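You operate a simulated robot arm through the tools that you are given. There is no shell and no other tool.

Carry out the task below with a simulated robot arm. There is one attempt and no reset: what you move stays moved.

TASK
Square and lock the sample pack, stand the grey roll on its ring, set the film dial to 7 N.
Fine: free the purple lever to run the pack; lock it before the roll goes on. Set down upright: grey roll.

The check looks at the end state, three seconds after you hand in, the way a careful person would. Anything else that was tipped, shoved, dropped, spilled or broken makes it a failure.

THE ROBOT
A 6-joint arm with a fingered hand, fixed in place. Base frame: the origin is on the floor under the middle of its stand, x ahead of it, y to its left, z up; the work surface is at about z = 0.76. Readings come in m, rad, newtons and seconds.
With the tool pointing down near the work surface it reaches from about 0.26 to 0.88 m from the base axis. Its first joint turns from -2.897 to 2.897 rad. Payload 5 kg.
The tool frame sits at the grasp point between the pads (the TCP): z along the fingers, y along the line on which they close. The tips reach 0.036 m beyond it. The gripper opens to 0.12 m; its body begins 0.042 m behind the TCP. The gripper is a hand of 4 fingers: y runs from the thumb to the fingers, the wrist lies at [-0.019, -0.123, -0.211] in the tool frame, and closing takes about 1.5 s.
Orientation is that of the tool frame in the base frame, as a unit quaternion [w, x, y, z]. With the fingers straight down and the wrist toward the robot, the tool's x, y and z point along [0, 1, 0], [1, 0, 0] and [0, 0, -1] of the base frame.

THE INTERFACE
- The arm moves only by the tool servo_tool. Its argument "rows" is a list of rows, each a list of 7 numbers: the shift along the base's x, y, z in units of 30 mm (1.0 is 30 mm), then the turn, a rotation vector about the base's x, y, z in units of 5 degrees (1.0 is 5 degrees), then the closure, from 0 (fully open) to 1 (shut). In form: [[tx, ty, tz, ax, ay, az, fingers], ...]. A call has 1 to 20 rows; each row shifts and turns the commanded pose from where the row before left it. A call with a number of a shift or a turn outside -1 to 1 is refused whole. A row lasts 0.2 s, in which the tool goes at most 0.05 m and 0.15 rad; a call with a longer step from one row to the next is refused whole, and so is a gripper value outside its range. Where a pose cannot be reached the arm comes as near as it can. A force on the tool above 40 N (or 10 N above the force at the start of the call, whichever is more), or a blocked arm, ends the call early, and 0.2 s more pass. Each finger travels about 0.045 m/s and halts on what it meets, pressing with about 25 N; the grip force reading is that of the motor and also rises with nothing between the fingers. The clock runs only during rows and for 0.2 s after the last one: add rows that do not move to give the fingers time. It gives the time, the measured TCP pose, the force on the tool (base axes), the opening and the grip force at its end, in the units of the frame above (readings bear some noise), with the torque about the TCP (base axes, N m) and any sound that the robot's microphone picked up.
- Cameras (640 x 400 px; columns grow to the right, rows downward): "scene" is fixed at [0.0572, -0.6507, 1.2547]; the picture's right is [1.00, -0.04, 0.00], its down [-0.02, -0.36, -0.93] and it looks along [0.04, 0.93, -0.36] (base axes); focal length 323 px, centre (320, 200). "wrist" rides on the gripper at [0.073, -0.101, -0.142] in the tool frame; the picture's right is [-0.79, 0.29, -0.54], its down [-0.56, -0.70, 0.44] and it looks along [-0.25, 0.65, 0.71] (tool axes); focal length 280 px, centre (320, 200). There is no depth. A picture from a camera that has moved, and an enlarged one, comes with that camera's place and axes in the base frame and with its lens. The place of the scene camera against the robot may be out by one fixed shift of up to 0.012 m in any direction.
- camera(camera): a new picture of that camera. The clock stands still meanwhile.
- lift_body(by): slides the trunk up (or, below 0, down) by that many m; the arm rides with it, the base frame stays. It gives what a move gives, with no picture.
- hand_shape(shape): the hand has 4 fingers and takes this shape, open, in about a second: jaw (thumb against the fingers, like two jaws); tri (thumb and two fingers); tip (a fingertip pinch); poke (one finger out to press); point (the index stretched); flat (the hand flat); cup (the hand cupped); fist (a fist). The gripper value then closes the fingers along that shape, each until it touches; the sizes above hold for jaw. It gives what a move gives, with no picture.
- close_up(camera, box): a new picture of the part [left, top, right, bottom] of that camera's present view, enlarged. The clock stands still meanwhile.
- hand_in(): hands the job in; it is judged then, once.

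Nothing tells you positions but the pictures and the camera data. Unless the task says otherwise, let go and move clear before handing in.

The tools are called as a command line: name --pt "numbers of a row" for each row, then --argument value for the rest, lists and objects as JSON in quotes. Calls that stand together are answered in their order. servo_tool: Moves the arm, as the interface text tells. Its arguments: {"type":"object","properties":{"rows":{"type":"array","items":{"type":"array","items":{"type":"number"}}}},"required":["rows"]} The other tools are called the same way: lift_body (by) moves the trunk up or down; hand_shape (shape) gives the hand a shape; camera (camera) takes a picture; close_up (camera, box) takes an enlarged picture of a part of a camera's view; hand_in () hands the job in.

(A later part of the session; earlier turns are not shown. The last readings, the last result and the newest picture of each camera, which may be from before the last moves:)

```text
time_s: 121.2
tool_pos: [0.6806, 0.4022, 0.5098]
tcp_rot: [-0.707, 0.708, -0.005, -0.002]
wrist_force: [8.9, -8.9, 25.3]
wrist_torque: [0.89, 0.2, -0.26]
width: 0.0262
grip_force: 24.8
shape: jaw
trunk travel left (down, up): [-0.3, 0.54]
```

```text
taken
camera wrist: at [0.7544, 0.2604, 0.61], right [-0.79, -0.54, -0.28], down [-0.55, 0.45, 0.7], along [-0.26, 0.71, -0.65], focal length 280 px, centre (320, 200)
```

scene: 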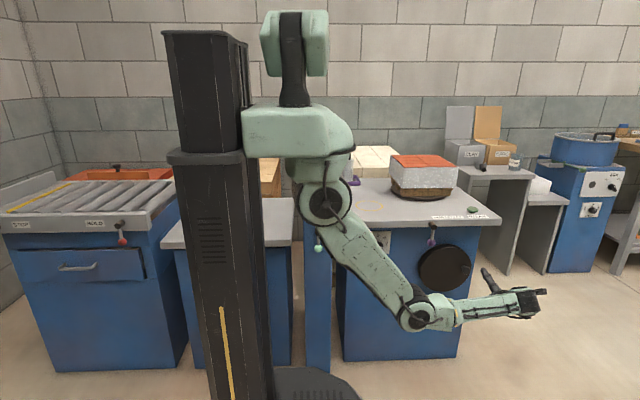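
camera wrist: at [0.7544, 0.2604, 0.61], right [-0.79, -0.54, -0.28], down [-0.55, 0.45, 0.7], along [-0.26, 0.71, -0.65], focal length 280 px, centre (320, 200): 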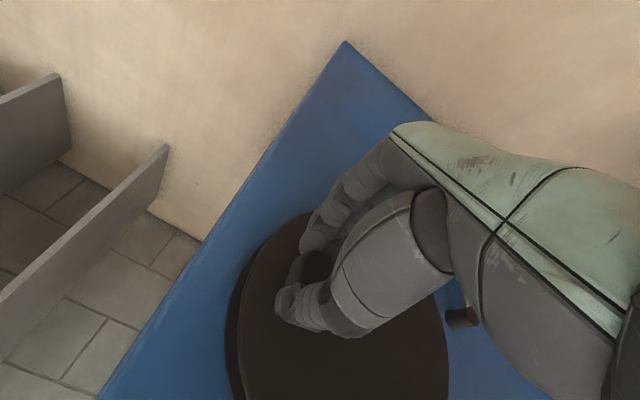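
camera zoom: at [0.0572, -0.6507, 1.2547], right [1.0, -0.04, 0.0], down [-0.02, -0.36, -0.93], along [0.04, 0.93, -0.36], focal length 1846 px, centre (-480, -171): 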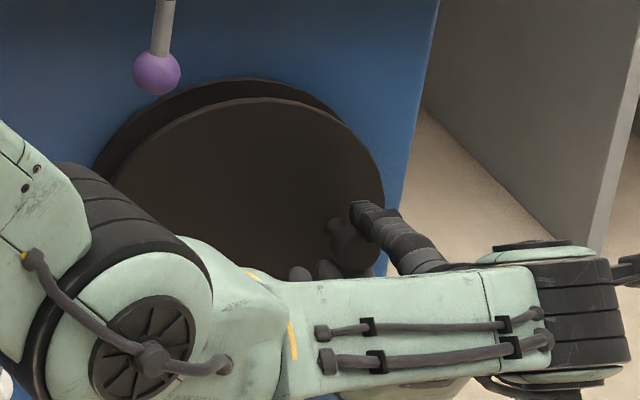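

The knob is close to its original position. I'll release and measure.

servo_tool --pt "0 0 0 0 0 0 1" --pt "0 0 0 0 0 0 1" --pt "0 0 0 0 0 0 1" --pt "0 0 0 0 0 0 1" --pt "0 0 0 0 0 0 1" --pt "0 0 0 0 0 0 1" --pt "0 0 0 0 0 0 1" --pt "0 0 0 0 0 0 1" --pt "0 0 0.15 0 0 0 0.8" --pt "0 0 0.1 0 0 0 0.5" --pt "0 0 0 0 0 0 0.2" --pt "0 0 0 0 0 0 0.2" --pt "0 -0.4 0 0 0 0 0.2" --pt "0 -1 0 0 0 0 0" --pt "0 -1 0 0 0 0 0" --pt "0 -1 0 0 0 0 0"

close_up --camera "wrist" --box '[170, 180, 370, 400]'

close_up --camera "scene" --box '[420, 230, 500, 300]'

```text
time_s: 124.6
tool_pos: [0.6803, 0.301, 0.5146]
tcp_rot: [-0.706, 0.709, -0.006, -0.003]
wrist_force: [-0.3, -0.1, 0.3]
wrist_torque: [0.0, 0.04, 0.01]
width: 0.1197
grip_force: 0.0
shape: jaw
trunk travel left (down, up): [-0.3, 0.54]
```

```text
1.82 times, centred on (270, 290) of wrist
camera zoom: at [0.7542, 0.1599, 0.6142], right [-0.79, -0.54, -0.28], down [-0.55, 0.45, 0.71], along [-0.26, 0.71, -0.65], focal length 510 px, centre (411, 36)
```

zoom: 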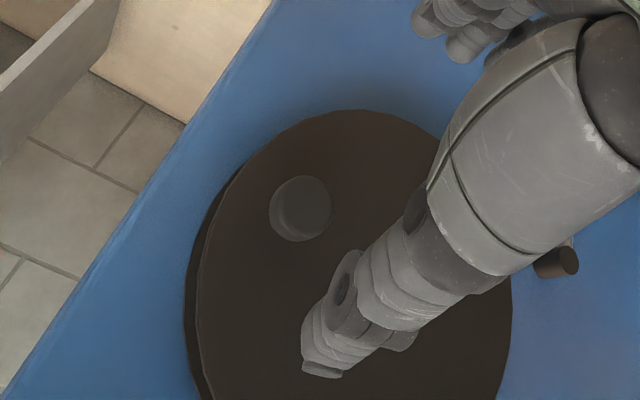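

```text
5.71 times, centred on (460, 265) of scene
camera zoom: at [0.0572, -0.6507, 1.2547], right [1.0, -0.04, 0.0], down [-0.02, -0.36, -0.93], along [0.04, 0.93, -0.36], focal length 1846 px, centre (-480, -171)
```

zoom: 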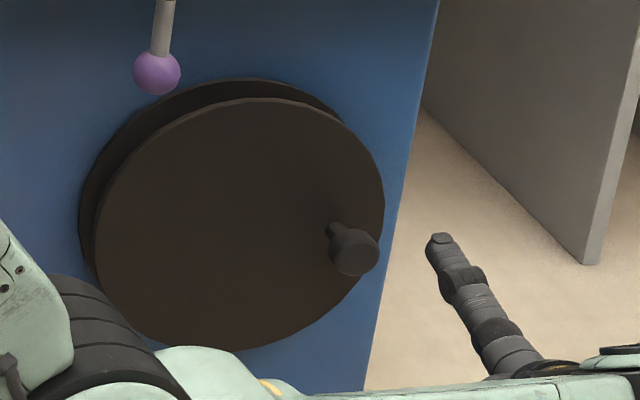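

The wheel is back at its original angle (knob at 0.681, 0.519). Now the roll: I'll raise the trunk, move over the table and look at the roll and its holder closely.

lift_body --by 0.45

servo_tool --pt "-0.9 0.4 0.2 0 0 0 0" --pt "-0.9 0.4 0.2 0 0 0 0" --pt "-0.9 0.4 0.2 0 0 0 0" --pt "-0.9 0.4 0.2 0 0 0 0" --pt "-0.9 0.4 0.2 0 0 0 0" --pt "-0.9 0.4 0.2 0 0 0 0" --pt "-0.9 0.4 0.2 0 0 0 0" --pt "-0.9 0.4 0.2 0 0 0 0" --pt "-0.9 0.4 0 0 0 0 0"

camera --camera "wrist"

camera --camera "scene"

```text
refused: 0.45 is not a number from -0.4 to 0.4
```

```text
time_s: 126.6
tool_pos: [0.4376, 0.4092, 0.5633]
tcp_rot: [-0.705, 0.709, -0.006, -0.004]
wrist_force: [-0.1, 0.6, 0.7]
wrist_torque: [0.04, 0.0, 0.03]
width: 0.1196
grip_force: 0.0
shape: jaw
trunk travel left (down, up): [-0.3, 0.54]
```

```text
taken
camera wrist: at [0.511, 0.2673, 0.6632], right [-0.79, -0.54, -0.28], down [-0.55, 0.45, 0.71], along [-0.26, 0.71, -0.65], focal length 280 px, centre (320, 200)
```

wrist: 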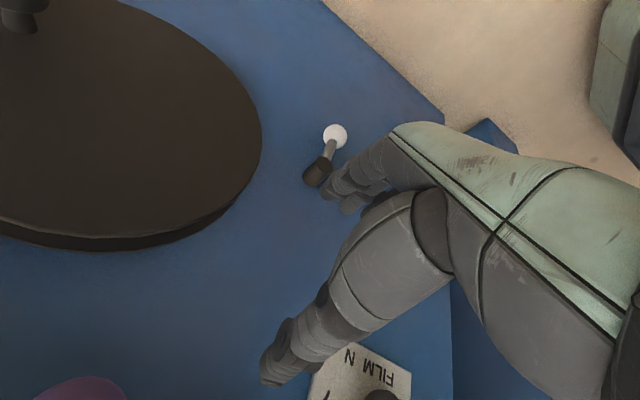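

```text
taken
```

scene: 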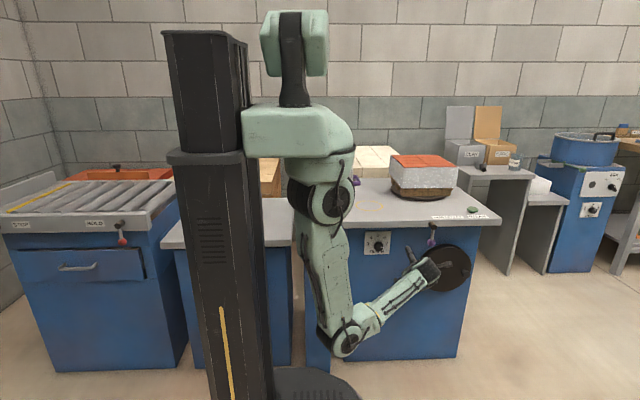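

The lift was refused because it's limited to 0.4 m per call, so that move ran low in front of the panel. No contact forces were felt. I'll back straight out and verify nothing was touched.

servo_tool --pt "0 -1 0 0 0 0 0" --pt "0 -1 0 0 0 0 0" --pt "0 -1 0 0 0 0 0" --pt "0 -1 0 0 0 0 0" --pt "0 -0.5 0 0 0 0 0"

close_up --camera "scene" --box '[340, 205, 500, 320]'

camera --camera "wrist"

```text
time_s: 127.8
tool_pos: [0.438, 0.2731, 0.5616]
tcp_rot: [-0.705, 0.709, -0.006, -0.004]
wrist_force: [0.5, 0.0, 0.1]
wrist_torque: [0.0, 0.02, -0.01]
width: 0.1197
grip_force: 0.0
shape: jaw
trunk travel left (down, up): [-0.3, 0.54]
```

```text
3.48 times, centred on (420, 262) of scene
camera zoom: at [0.0572, -0.6507, 1.2547], right [1.0, -0.04, 0.0], down [-0.02, -0.36, -0.93], along [0.04, 0.93, -0.36], focal length 1124 px, centre (-28, -17)
```

zoom: 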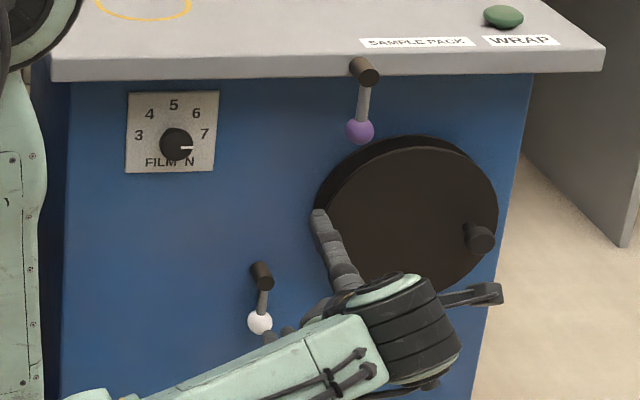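

```text
taken
camera wrist: at [0.5115, 0.1315, 0.6624], right [-0.79, -0.54, -0.28], down [-0.55, 0.45, 0.71], along [-0.26, 0.71, -0.65], focal length 280 px, centre (320, 200)
```

wrist: 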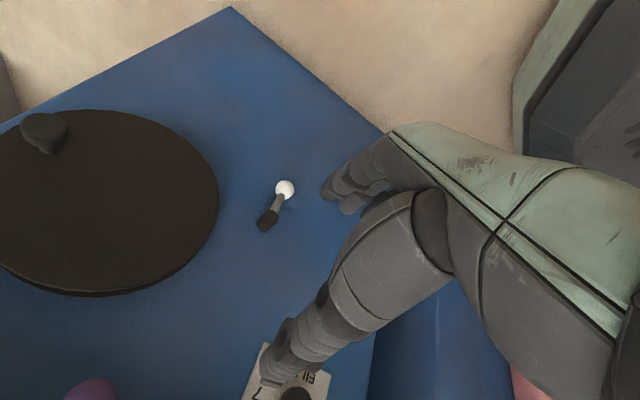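

Everything is intact: the white lever is vertical, the dial is at 7 and the purple lever is locked. Now I'll raise the trunk by 0.4.

lift_body --by 0.4

camera --camera "wrist"

camera --camera "scene"

```text
time_s: 131.6
tool_pos: [0.4382, 0.2728, 0.9615]
tcp_rot: [-0.705, 0.709, -0.005, -0.004]
wrist_force: [0.2, -0.6, 0.0]
wrist_torque: [-0.02, -0.01, -0.02]
width: 0.1193
grip_force: 0.0
shape: jaw
trunk travel left (down, up): [-0.7, 0.14]
```

```text
taken
camera wrist: at [0.5116, 0.1319, 1.0623], right [-0.79, -0.54, -0.28], down [-0.55, 0.45, 0.71], along [-0.26, 0.71, -0.65], focal length 280 px, centre (320, 200)
```

wrist: 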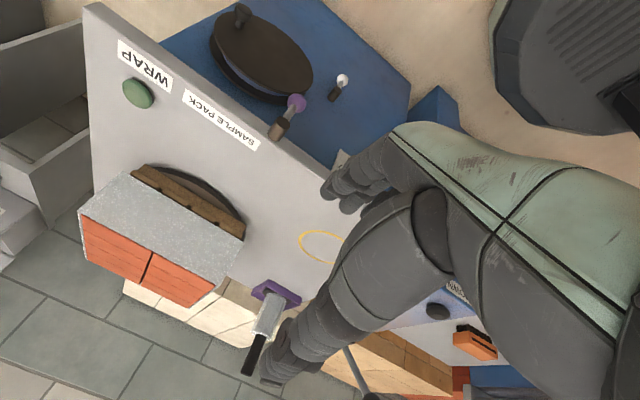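

```text
taken
```

scene: 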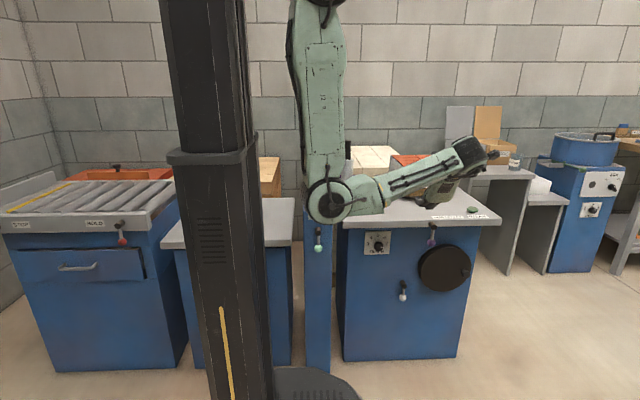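

The roll, its tray and the ring are visible from above. I'll zoom in.

close_up --camera "wrist" --box '[220, 210, 350, 390]'

close_up --camera "scene" --box '[330, 135, 370, 195]'

```text
2.22 times, centred on (285, 300) of wrist
camera zoom: at [0.5116, 0.1319, 1.0623], right [-0.79, -0.54, -0.28], down [-0.55, 0.45, 0.71], along [-0.26, 0.71, -0.65], focal length 623 px, centre (398, -22)
```

zoom: 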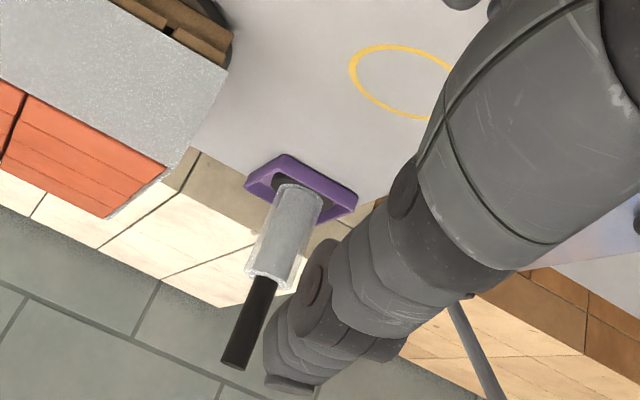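

```text
6.67 times, centred on (350, 165) of scene
camera zoom: at [0.0572, -0.6507, 1.2547], right [1.0, -0.04, 0.0], down [-0.02, -0.36, -0.93], along [0.04, 0.93, -0.36], focal length 2154 px, centre (120, 433)
```

zoom: 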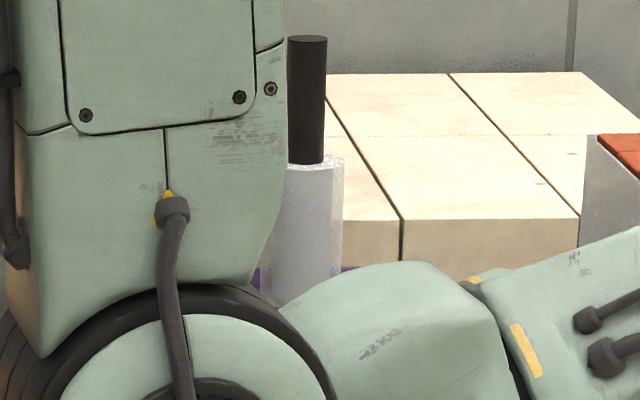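

I'll move the hand high over the table to view the roll from closer, above.

servo_tool --pt "-0.33 0.3 0.9 0 0 0 0" --pt "-0.33 0.6 0.9 0 0 0 0" --pt "-0.33 0.94 0.6 0 0 0 0" --pt "-0.33 0.94 0.5 0 0 0 0" --pt "-0.33 0.94 0.3 0 0 0 0" --pt "-0.33 0.94 0.3 0 0 0 0" --pt "-0.33 0.94 0.2 0 0 0 0" --pt "-0.33 0.94 0.2 0 0 0 0" --pt "-0.33 0.94 0.1 0 0 0 0" --pt "-0.33 0.94 0 0 0 0 0" --pt "-0.3 0.94 0 0 0 0 0"

camera --camera "wrist"

camera --camera "scene"

```text
time_s: 134.0
tool_pos: [0.3293, 0.5554, 1.0817]
tcp_rot: [-0.705, 0.709, -0.005, -0.003]
wrist_force: [-0.2, 0.3, 0.7]
wrist_torque: [0.01, -0.02, -0.03]
width: 0.1199
grip_force: 0.0
shape: jaw
trunk travel left (down, up): [-0.7, 0.14]
```

```text
taken
camera wrist: at [0.4024, 0.4146, 1.182], right [-0.79, -0.54, -0.28], down [-0.55, 0.45, 0.7], along [-0.26, 0.71, -0.65], focal length 280 px, centre (320, 200)
```

wrist: 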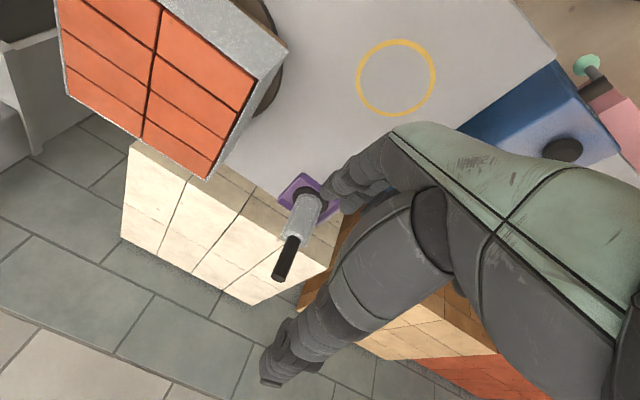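

```text
taken
```

scene: 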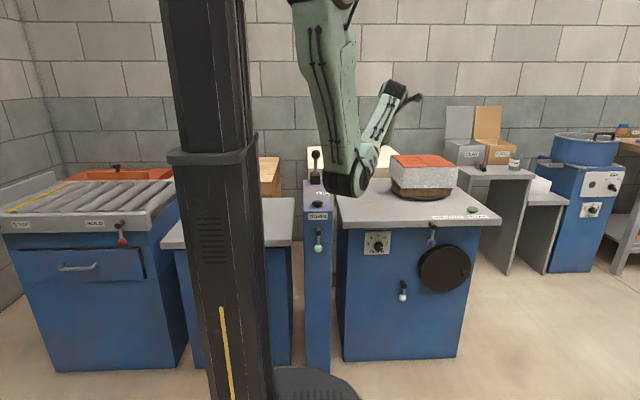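

close_up --camera "wrist" --box '[260, 160, 350, 290]'

close_up --camera "wrist" --box '[340, 20, 460, 130]'

```text
3.08 times, centred on (305, 225) of wrist
camera zoom: at [0.4024, 0.4146, 1.182], right [-0.79, -0.54, -0.28], down [-0.55, 0.45, 0.7], along [-0.26, 0.71, -0.65], focal length 863 px, centre (366, 123)
```

zoom: 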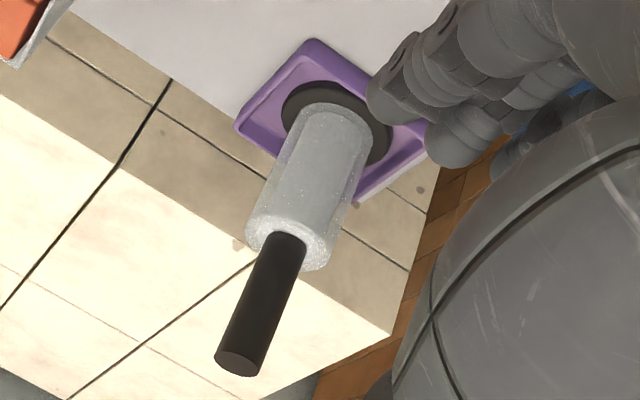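

```text
3.64 times, centred on (400, 75) of wrist
camera zoom: at [0.4024, 0.4146, 1.182], right [-0.79, -0.54, -0.28], down [-0.55, 0.45, 0.7], along [-0.26, 0.71, -0.65], focal length 1020 px, centre (29, 654)
```

zoom: 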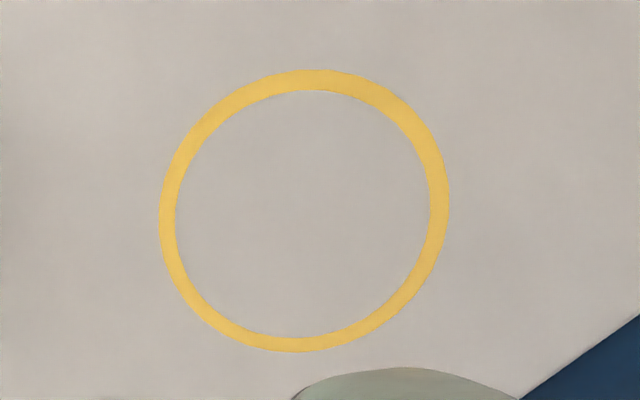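

The roll is one grey cylinder with a black core stick and a base disc, standing in a purple tray at about (0.258, 0.882). The ring is at about (0.312, 0.568). I'll grip the grey body horizontally, so first I'll rotate the hand level (thumb left, fingers right) while high up.

servo_tool --pt "0 0 0 0 -1 0 0" --pt "0 0 0 0 -1 0 0" --pt "0 0 0 0 -1 0 0" --pt "0 0 0 0 -1 0 0" --pt "0 0 0 0 -1 0 0" --pt "0 0 0 0 -1 0 0" --pt "0 0 0 0 -1 0 0" --pt "0 0 0 0 -1 0 0" --pt "0 0 0 0 -1 0 0" --pt "0 0 0 0 -1 0 0" --pt "0 0 0 0 -1 0 0" --pt "0 0 0 0 -1 0 0" --pt "0 0 0 0 -1 0 0" --pt "0 0 0 0 -1 0 0" --pt "0 0 0 0 -1 0 0" --pt "0 0 0 0 -1 0 0" --pt "0 0 0 0 -1 0 0" --pt "0 0 0 0 -1 0 0"

camera --camera "scene"

```text
time_s: 137.8
tool_pos: [0.3297, 0.5547, 1.0826]
tcp_rot: [-0.502, 0.503, 0.496, 0.499]
wrist_force: [0.0, -0.1, 0.3]
wrist_torque: [0.07, 0.0, 0.0]
width: 0.1197
grip_force: 0.0
shape: jaw
trunk travel left (down, up): [-0.7, 0.14]
```

```text
taken
```

scene: 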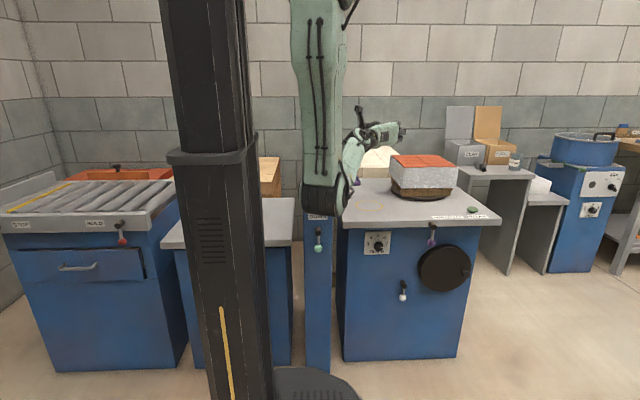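

Next I'll yaw the hand 30° and move toward the pre-grasp point, still high.

servo_tool --pt "0 0.6 0 0 0 1 0" --pt "0 0.7 0 0 0 1 0" --pt "0 0.8 0 0 0 1 0" --pt "0 0.8 0 0 0 1 0" --pt "-0.05 0.8 0 0 0 1 0" --pt "-0.05 0.8 0 0 0 1 0" --pt "-0.05 0.8 0 0 0 0 0" --pt "-0.05 0.8 0 0 0 0 0"

camera --camera "wrist"

camera --camera "scene"

```text
time_s: 139.6
tool_pos: [0.3228, 0.7392, 1.0814]
tcp_rot: [0.614, -0.358, -0.609, -0.352]
wrist_force: [0.3, 0.4, 0.2]
wrist_torque: [0.02, 0.02, 0.0]
width: 0.1198
grip_force: 0.0
shape: jaw
trunk travel left (down, up): [-0.7, 0.14]
```

```text
taken
camera wrist: at [0.3061, 0.5663, 1.1548], right [0.51, -0.33, -0.79], down [-0.83, 0.03, -0.55], along [0.21, 0.94, -0.26], focal length 280 px, centre (320, 200)
```

wrist: 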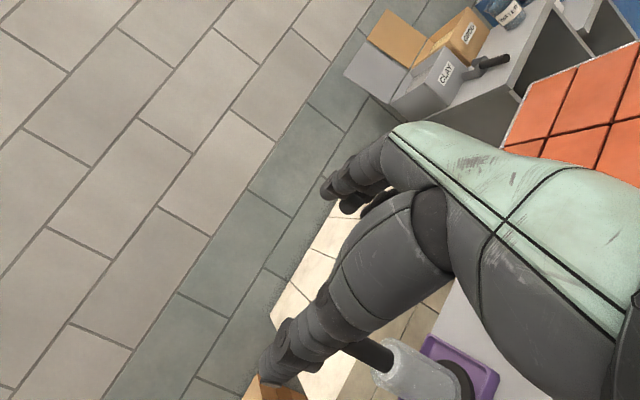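

```text
taken
```

scene: 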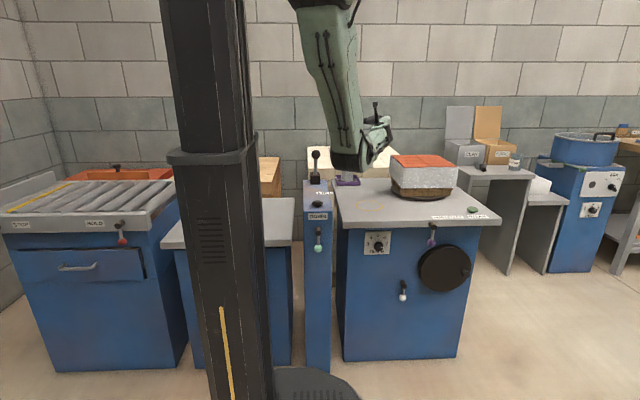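

Orientation is good. I'll lower the trunk in two steps, checking clearance.

lift_body --by -0.12

camera --camera "wrist"

camera --camera "scene"

```text
time_s: 141.1
tool_pos: [0.3221, 0.7385, 0.9623]
tcp_rot: [0.614, -0.359, -0.609, -0.351]
wrist_force: [-0.3, -0.1, 0.4]
wrist_torque: [-0.01, -0.02, -0.02]
width: 0.1195
grip_force: 0.1
shape: jaw
trunk travel left (down, up): [-0.58, 0.26]
```

```text
taken
camera wrist: at [0.3059, 0.565, 1.0354], right [0.51, -0.33, -0.79], down [-0.83, 0.03, -0.55], along [0.21, 0.94, -0.26], focal length 280 px, centre (320, 200)
```

wrist: 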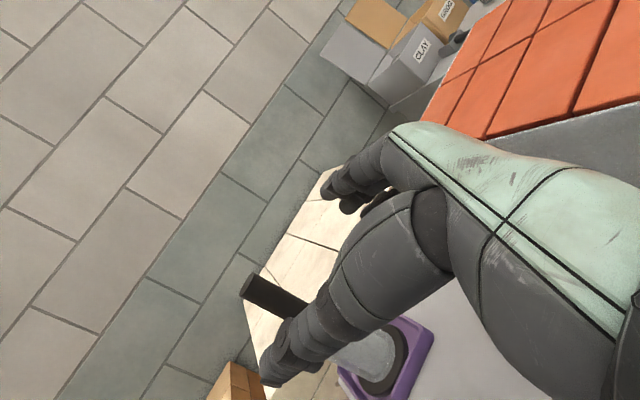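

```text
taken
```

scene: 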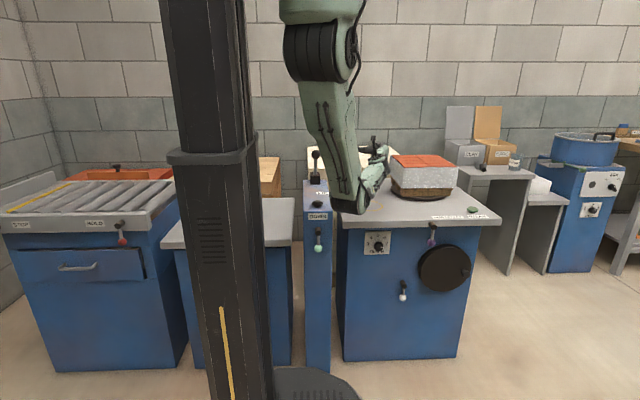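

lift_body --by -0.09

camera --camera "wrist"

camera --camera "scene"

```text
time_s: 142.3
tool_pos: [0.3208, 0.738, 0.8725]
tcp_rot: [0.614, -0.359, -0.609, -0.352]
wrist_force: [0.3, -0.4, 0.4]
wrist_torque: [-0.02, -0.01, 0.04]
width: 0.1198
grip_force: 0.0
shape: jaw
trunk travel left (down, up): [-0.49, 0.35]
```

```text
taken
camera wrist: at [0.3059, 0.5649, 0.9454], right [0.51, -0.33, -0.79], down [-0.83, 0.03, -0.55], along [0.21, 0.94, -0.26], focal length 280 px, centre (320, 200)
```

wrist: 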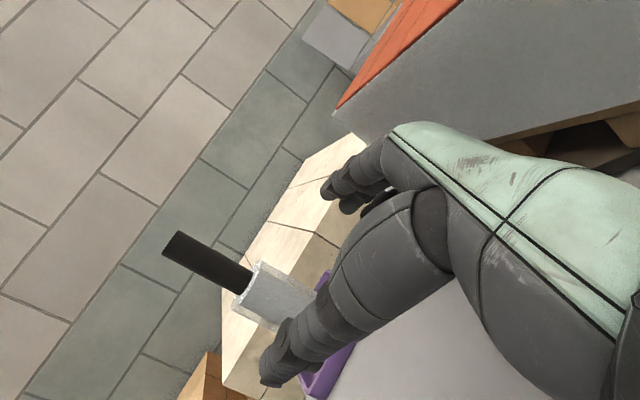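

```text
taken
```

scene: 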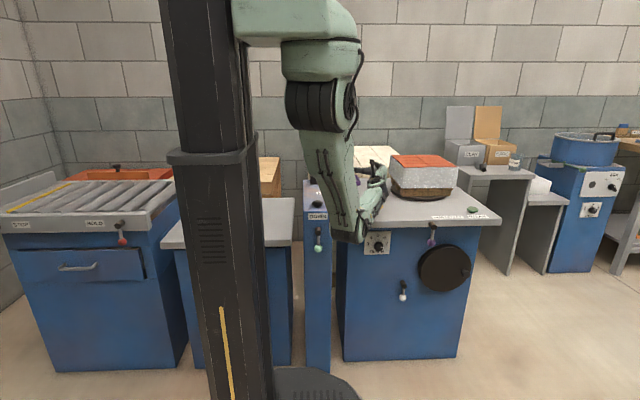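

I have a good view: the roll axis is about (0.256, 0.88) and the body top z≈0.88. I'll drop to grasp height and align laterally first.

servo_tool --pt "0.2 0.12 -0.6 0 0 0 0" --pt "0.2 0.11 -0.5 0 0 0 0"

camera --camera "wrist"

close_up --camera "scene" --box '[320, 140, 420, 250]'

```text
time_s: 142.9
tool_pos: [0.3343, 0.7442, 0.8389]
tcp_rot: [0.614, -0.358, -0.609, -0.351]
wrist_force: [0.4, -0.3, 0.3]
wrist_torque: [-0.02, 0.01, 0.01]
width: 0.1197
grip_force: 0.1
shape: jaw
trunk travel left (down, up): [-0.49, 0.35]
```

```text
taken
camera wrist: at [0.3183, 0.571, 0.9118], right [0.51, -0.33, -0.79], down [-0.83, 0.03, -0.55], along [0.21, 0.94, -0.26], focal length 280 px, centre (320, 200)
```

wrist: 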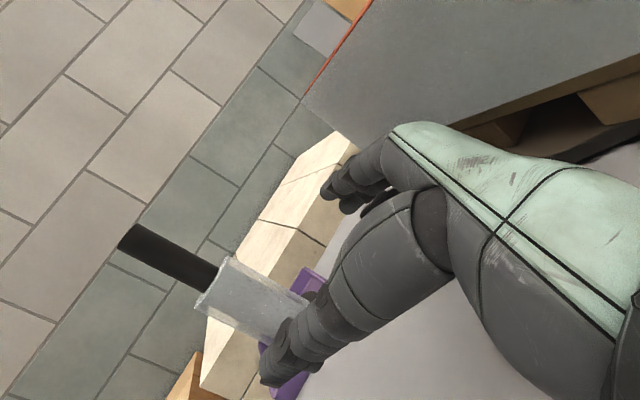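

```text
3.64 times, centred on (370, 195) of scene
camera zoom: at [0.0572, -0.6507, 1.2547], right [1.0, -0.04, 0.0], down [-0.02, -0.36, -0.93], along [0.04, 0.93, -0.36], focal length 1175 px, centre (138, 218)
```

zoom: 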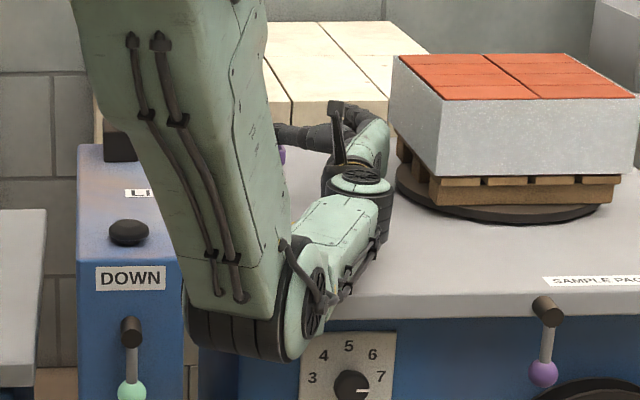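

Lateral alignment looks right. I'll advance along the finger direction in stages.

servo_tool --pt "-0.5 0.87 0 0 0 0 0" --pt "-0.5 0.87 0 0 0 0 0" --pt "-0.5 0.87 0 0 0 0 0"

camera --camera "wrist"

close_up --camera "scene" --box '[320, 140, 420, 250]'

```text
time_s: 143.8
tool_pos: [0.2876, 0.824, 0.8383]
tcp_rot: [0.613, -0.359, -0.61, -0.351]
wrist_force: [-0.1, -0.4, 0.0]
wrist_torque: [0.01, -0.03, 0.03]
width: 0.1198
grip_force: 0.1
shape: jaw
trunk travel left (down, up): [-0.49, 0.35]
```

```text
taken
camera wrist: at [0.2714, 0.6512, 0.912], right [0.51, -0.33, -0.79], down [-0.83, 0.03, -0.55], along [0.21, 0.94, -0.26], focal length 280 px, centre (320, 200)
```

wrist: 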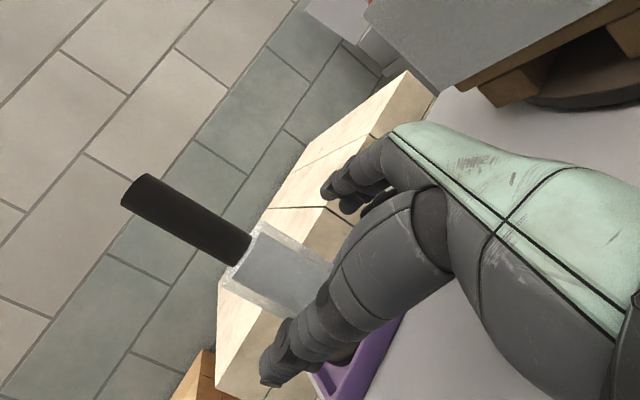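

```text
3.64 times, centred on (370, 195) of scene
camera zoom: at [0.0572, -0.6507, 1.2547], right [1.0, -0.04, 0.0], down [-0.02, -0.36, -0.93], along [0.04, 0.93, -0.36], focal length 1175 px, centre (138, 218)
```

zoom: 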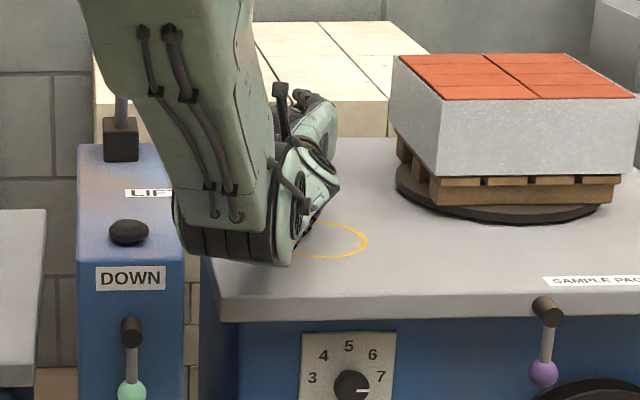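

servo_tool --pt "-0.5 0.87 0 0 0 0 0" --pt "-0.53 0.93 0 0 0 0 0" --pt "0 0 0 0 0 0 0"

camera --camera "wrist"

camera --camera "scene"

```text
time_s: 144.6
tool_pos: [0.2634, 0.8616, 0.8443]
tcp_rot: [0.614, -0.359, -0.609, -0.351]
wrist_force: [-0.3, -0.2, 0.4]
wrist_torque: [0.0, 0.0, 0.03]
width: 0.1201
grip_force: 0.0
shape: jaw
out of reach, approached as far as the arm can: row 2
trunk travel left (down, up): [-0.49, 0.35]
```

```text
taken
camera wrist: at [0.2476, 0.6885, 0.9168], right [0.51, -0.33, -0.79], down [-0.83, 0.03, -0.55], along [0.21, 0.94, -0.26], focal length 280 px, centre (320, 200)
```

wrist: 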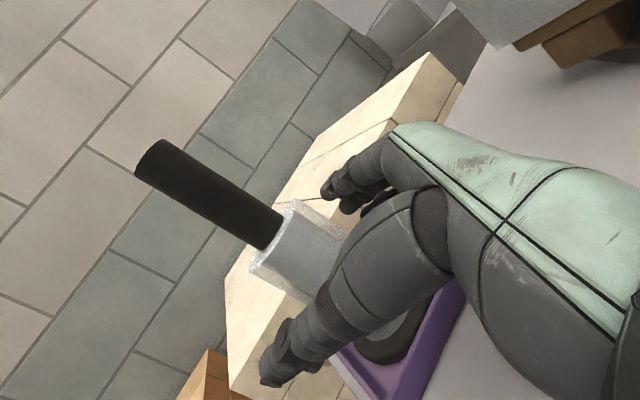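

```text
taken
```

scene: 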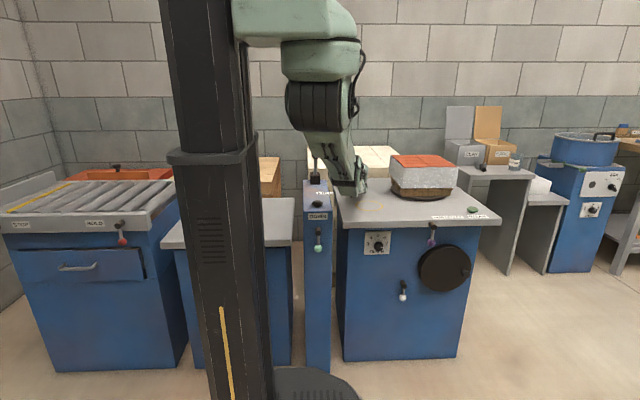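

I'm at full stretch again, 2 cm short. I'll back off along the fingers and check that the arm still follows properly.

servo_tool --pt "0.5 -0.87 0 0 0 0 0" --pt "0.5 -0.87 0 0 0 0 0"

close_up --camera "scene" --box '[280, 60, 420, 250]'

```text
time_s: 145.2
tool_pos: [0.2937, 0.8091, 0.845]
tcp_rot: [0.615, -0.358, -0.608, -0.352]
wrist_force: [-0.3, -0.1, 0.4]
wrist_torque: [-0.03, 0.01, 0.0]
width: 0.1198
grip_force: 0.1
shape: jaw
trunk travel left (down, up): [-0.49, 0.35]
```

```text
2.11 times, centred on (350, 155) of scene
camera zoom: at [0.0572, -0.6507, 1.2547], right [1.0, -0.04, 0.0], down [-0.02, -0.36, -0.93], along [0.04, 0.93, -0.36], focal length 680 px, centre (257, 295)
```

zoom: 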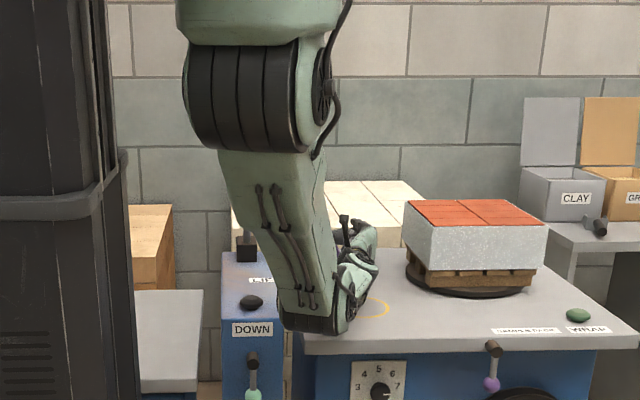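

The arm follows correctly. I'll raise the hand by 8 cm with the arm, then lower the trunk by 8 cm, keeping hand height but gaining reach.

servo_tool --pt "0.2 -0.3 0.9 0 0 0 0" --pt "0.1 -0.2 0.9 0 0 0 0" --pt "0 0 0.9 0 0 0 0"

lift_body --by -0.08

camera --camera "wrist"

camera --camera "scene"

```text
time_s: 145.9
tool_pos: [0.303, 0.7934, 0.9242]
tcp_rot: [0.615, -0.358, -0.608, -0.352]
wrist_force: [0.0, -0.5, 0.1]
wrist_torque: [-0.02, 0.03, 0.0]
width: 0.1198
grip_force: 0.0
shape: jaw
trunk travel left (down, up): [-0.49, 0.35]
```

```text
time_s: 147.1
tool_pos: [0.3042, 0.7933, 0.8431]
tcp_rot: [0.614, -0.358, -0.609, -0.352]
wrist_force: [-0.3, 0.4, 0.4]
wrist_torque: [-0.05, -0.02, -0.03]
width: 0.1199
grip_force: 0.0
shape: jaw
trunk travel left (down, up): [-0.41, 0.43]
```

```text
taken
camera wrist: at [0.2873, 0.6206, 0.9168], right [0.51, -0.33, -0.79], down [-0.83, 0.03, -0.55], along [0.21, 0.94, -0.26], focal length 280 px, centre (320, 200)
```

wrist: 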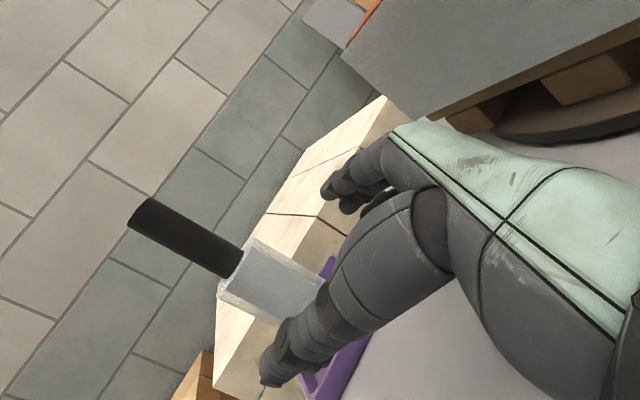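

```text
taken
```

scene: 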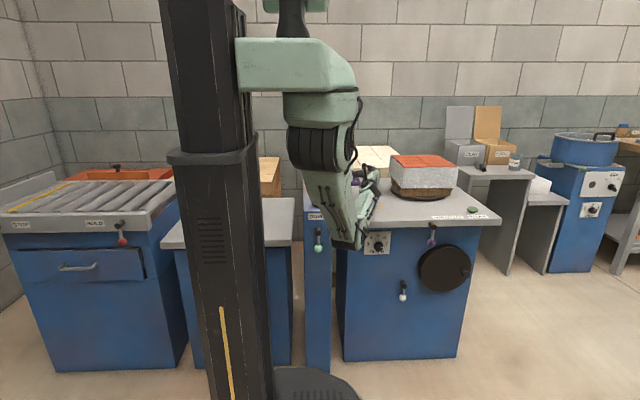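

Hand is back at z 0.843 with more reach available. I'll advance to the roll.

servo_tool --pt "-0.54 0.94 0 0 0 0 0" --pt "-0.54 0.94 0 0 0 0 0" --pt "-0.5 0.87 0 0 0 0 0" --pt "0 0 0 0 0 0 0"

camera --camera "wrist"

camera --camera "scene"

```text
time_s: 148.1
tool_pos: [0.2576, 0.8754, 0.8428]
tcp_rot: [0.614, -0.359, -0.608, -0.352]
wrist_force: [0.1, -0.3, 0.1]
wrist_torque: [0.01, 0.04, -0.03]
width: 0.1195
grip_force: 0.0
shape: jaw
trunk travel left (down, up): [-0.41, 0.43]
```

```text
taken
camera wrist: at [0.2416, 0.7034, 0.9158], right [0.51, -0.33, -0.79], down [-0.83, 0.04, -0.55], along [0.21, 0.94, -0.26], focal length 280 px, centre (320, 200)
```

wrist: 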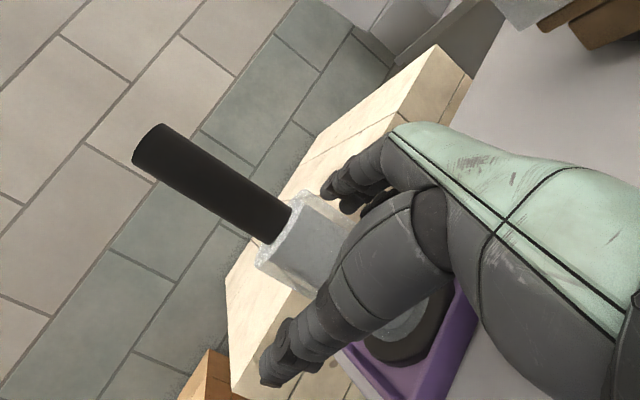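

```text
taken
```

scene: 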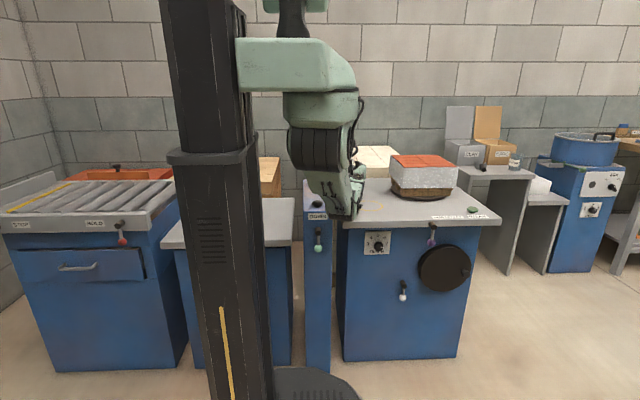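

The roll axis is about 15 mm beyond the grasp point and laterally centred. I'll advance a bit more, then close gently.

servo_tool --pt "-0.2 0.35 0 0 0 0 0" --pt "0 0 0 0 0 0 0.2" --pt "0 0 0 0 0 0 0.35" --pt "0 0 0 0 0 0 0.45" --pt "0 0 0 0 0 0 0.5"

camera --camera "wrist"

```text
time_s: 149.3
tool_pos: [0.2516, 0.8862, 0.8419]
tcp_rot: [0.614, -0.358, -0.609, -0.351]
wrist_force: [0.6, 0.5, -0.7]
wrist_torque: [0.0, 0.01, 0.0]
width: 0.0606
grip_force: 0.1
shape: jaw
trunk travel left (down, up): [-0.41, 0.43]
```

```text
taken
camera wrist: at [0.2347, 0.7138, 0.9159], right [0.51, -0.33, -0.79], down [-0.83, 0.03, -0.55], along [0.21, 0.94, -0.26], focal length 280 px, centre (320, 200)
```

wrist: 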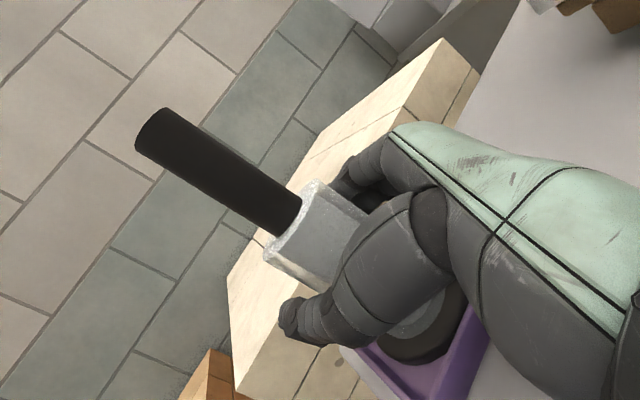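

servo_tool --pt "0 0 0 0 0 0 0.55" --pt "0 0 0 0 0 0 0.6" --pt "0 0 0 0 0 0 0.65" --pt "0 0 0 0 0 0 0.7" --pt "0 0 0 0 0 0 0.7"

camera --camera "wrist"

close_up --camera "scene" --box '[310, 130, 410, 220]'

```text
time_s: 150.5
tool_pos: [0.2508, 0.8873, 0.842]
tcp_rot: [0.614, -0.358, -0.609, -0.352]
wrist_force: [-0.7, 1.0, -0.2]
wrist_torque: [0.1, -0.08, 0.06]
width: 0.038
grip_force: 24.8
shape: jaw
trunk travel left (down, up): [-0.41, 0.43]
```

```text
taken
camera wrist: at [0.2342, 0.7138, 0.9158], right [0.51, -0.33, -0.79], down [-0.83, 0.03, -0.55], along [0.21, 0.94, -0.26], focal length 280 px, centre (320, 200)
```

wrist: 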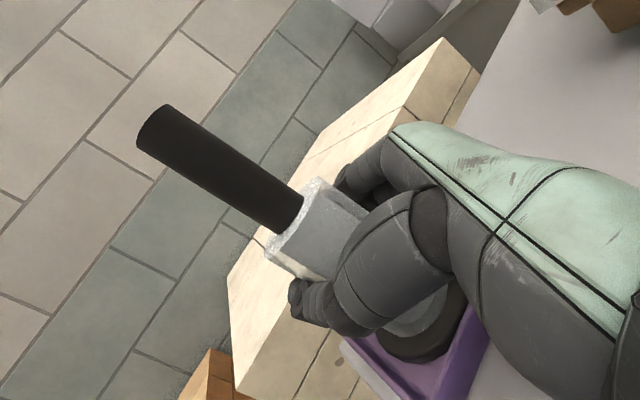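

```text
4.44 times, centred on (360, 175) of scene
camera zoom: at [0.0572, -0.6507, 1.2547], right [1.0, -0.04, 0.0], down [-0.02, -0.36, -0.93], along [0.04, 0.93, -0.36], focal length 1436 px, centre (142, 311)
```

zoom: 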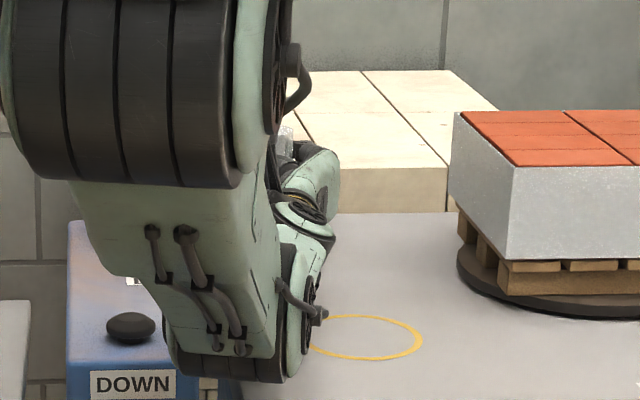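

The roll is gripped with 25 N. I'll firm the closure command and lift 3 cm with the trunk to see what comes up with it.

servo_tool --pt "0 0 0 0 0 0 0.85" --pt "0 0 0 0 0 0 0.9"

lift_body --by 0.03

camera --camera "wrist"

```text
time_s: 151.1
tool_pos: [0.251, 0.8874, 0.8417]
tcp_rot: [0.615, -0.358, -0.608, -0.352]
wrist_force: [-0.5, 0.6, -1.1]
wrist_torque: [0.09, -0.01, 0.0]
width: 0.037
grip_force: 24.7
shape: jaw
trunk travel left (down, up): [-0.41, 0.43]
```

```text
time_s: 151.9
tool_pos: [0.2521, 0.8874, 0.8712]
tcp_rot: [0.614, -0.359, -0.609, -0.351]
wrist_force: [0.0, -0.2, -4.5]
wrist_torque: [0.05, 0.02, -0.01]
width: 0.0372
grip_force: 24.6
shape: jaw
trunk travel left (down, up): [-0.44, 0.4]
```

```text
taken
camera wrist: at [0.2351, 0.7145, 0.9447], right [0.51, -0.33, -0.79], down [-0.83, 0.03, -0.55], along [0.21, 0.94, -0.26], focal length 280 px, centre (320, 200)
```

wrist: 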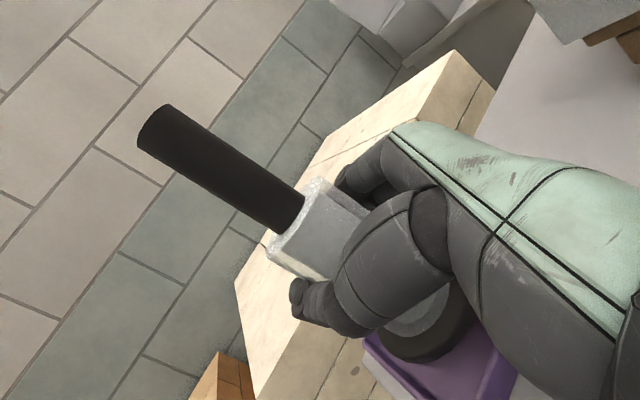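

The disc and core stick come up with the roll as one piece; the weight is about 4.5 N and the tray stays behind. I'll lift clear.

lift_body --by 0.12

camera --camera "scene"

camera --camera "wrist"

```text
time_s: 153.4
tool_pos: [0.2505, 0.887, 0.991]
tcp_rot: [0.615, -0.359, -0.608, -0.351]
wrist_force: [-0.5, 0.2, -3.7]
wrist_torque: [0.02, 0.0, 0.01]
width: 0.0373
grip_force: 25.4
shape: jaw
trunk travel left (down, up): [-0.56, 0.28]
```

```text
taken
```

scene: 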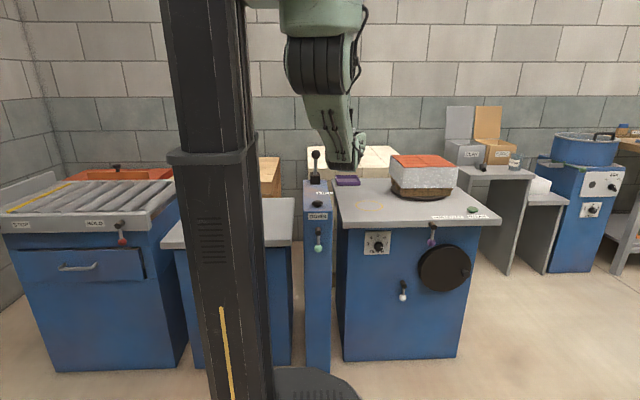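

```text
taken
camera wrist: at [0.2349, 0.7145, 1.0651], right [0.51, -0.33, -0.79], down [-0.83, 0.03, -0.55], along [0.21, 0.94, -0.26], focal length 280 px, centre (320, 200)
```

wrist: 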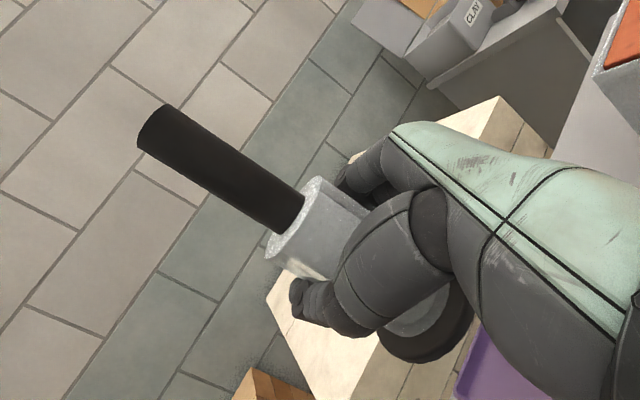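

Clear of the tray. I'll carry it over to above the ring.

servo_tool --pt "0.1 -0.5 0 0 0 0 0.9" --pt "0.15 -0.8 0 0 0 0 0.9" --pt "0.17 -0.89 0 0 0 0 0.9" --pt "0.17 -0.89 0 0 0 0 0.9" --pt "0.17 -0.89 0 0 0 0 0.9" --pt "0.17 -0.89 0 0 0 0 0.9" --pt "0.17 -0.89 0 0 0 0 0.9" --pt "0.17 -0.89 0 0 0 0 0.9" --pt "0.17 -0.89 0 0 0 0 0.9" --pt "0.17 -0.89 0 0 0 0 0.9" --pt "0.17 -0.89 0 0 0 0 0.9" --pt "0.17 -0.89 0 0 0 0 0.9" --pt "0.1 -0.5 0 0 0 0 0.9"

camera --camera "scene"

camera --camera "wrist"

```text
time_s: 156.2
tool_pos: [0.3113, 0.5651, 0.9932]
tcp_rot: [0.614, -0.358, -0.609, -0.352]
wrist_force: [0.2, 0.7, -3.9]
wrist_torque: [0.04, 0.03, -0.01]
width: 0.037
grip_force: 25.1
shape: jaw
trunk travel left (down, up): [-0.56, 0.28]
```

```text
taken
```

scene: 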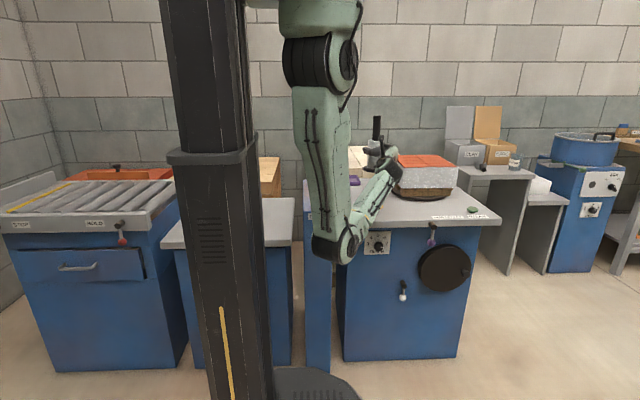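

```text
taken
camera wrist: at [0.2955, 0.3926, 1.0666], right [0.51, -0.33, -0.79], down [-0.83, 0.03, -0.55], along [0.21, 0.94, -0.26], focal length 280 px, centre (320, 200)
```

wrist: 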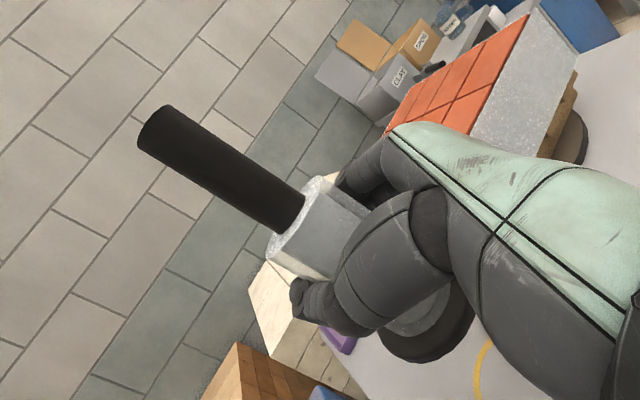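

Above the ring. I'll lower most of the way and check alignment.

lift_body --by -0.11

camera --camera "wrist"

close_up --camera "scene" --box '[320, 130, 420, 240]'

```text
time_s: 157.6
tool_pos: [0.3113, 0.5651, 0.8836]
tcp_rot: [0.614, -0.359, -0.608, -0.352]
wrist_force: [0.4, 1.0, -3.9]
wrist_torque: [0.01, 0.01, -0.01]
width: 0.037
grip_force: 24.9
shape: jaw
trunk travel left (down, up): [-0.45, 0.39]
```

```text
taken
camera wrist: at [0.2956, 0.3929, 0.9564], right [0.51, -0.33, -0.79], down [-0.83, 0.03, -0.55], along [0.21, 0.94, -0.26], focal length 280 px, centre (320, 200)
```

wrist: 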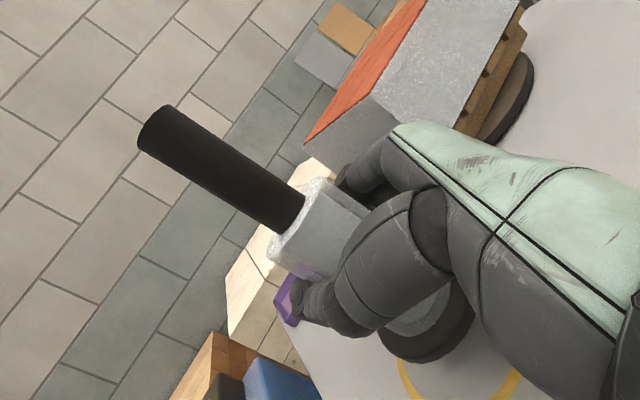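

```text
3.64 times, centred on (370, 185) of scene
camera zoom: at [0.0572, -0.6507, 1.2547], right [1.0, -0.04, 0.0], down [-0.02, -0.36, -0.93], along [0.04, 0.93, -0.36], focal length 1175 px, centre (138, 254)
```

zoom: 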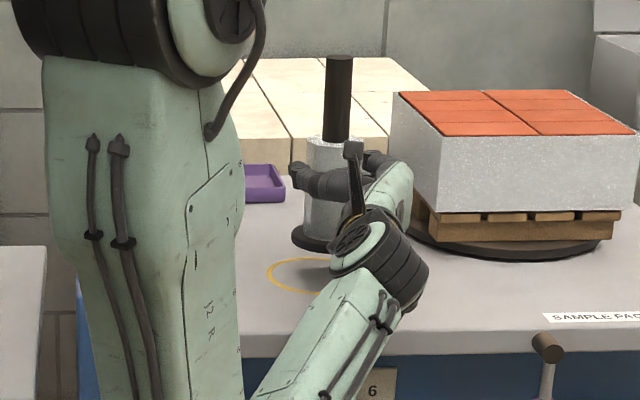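

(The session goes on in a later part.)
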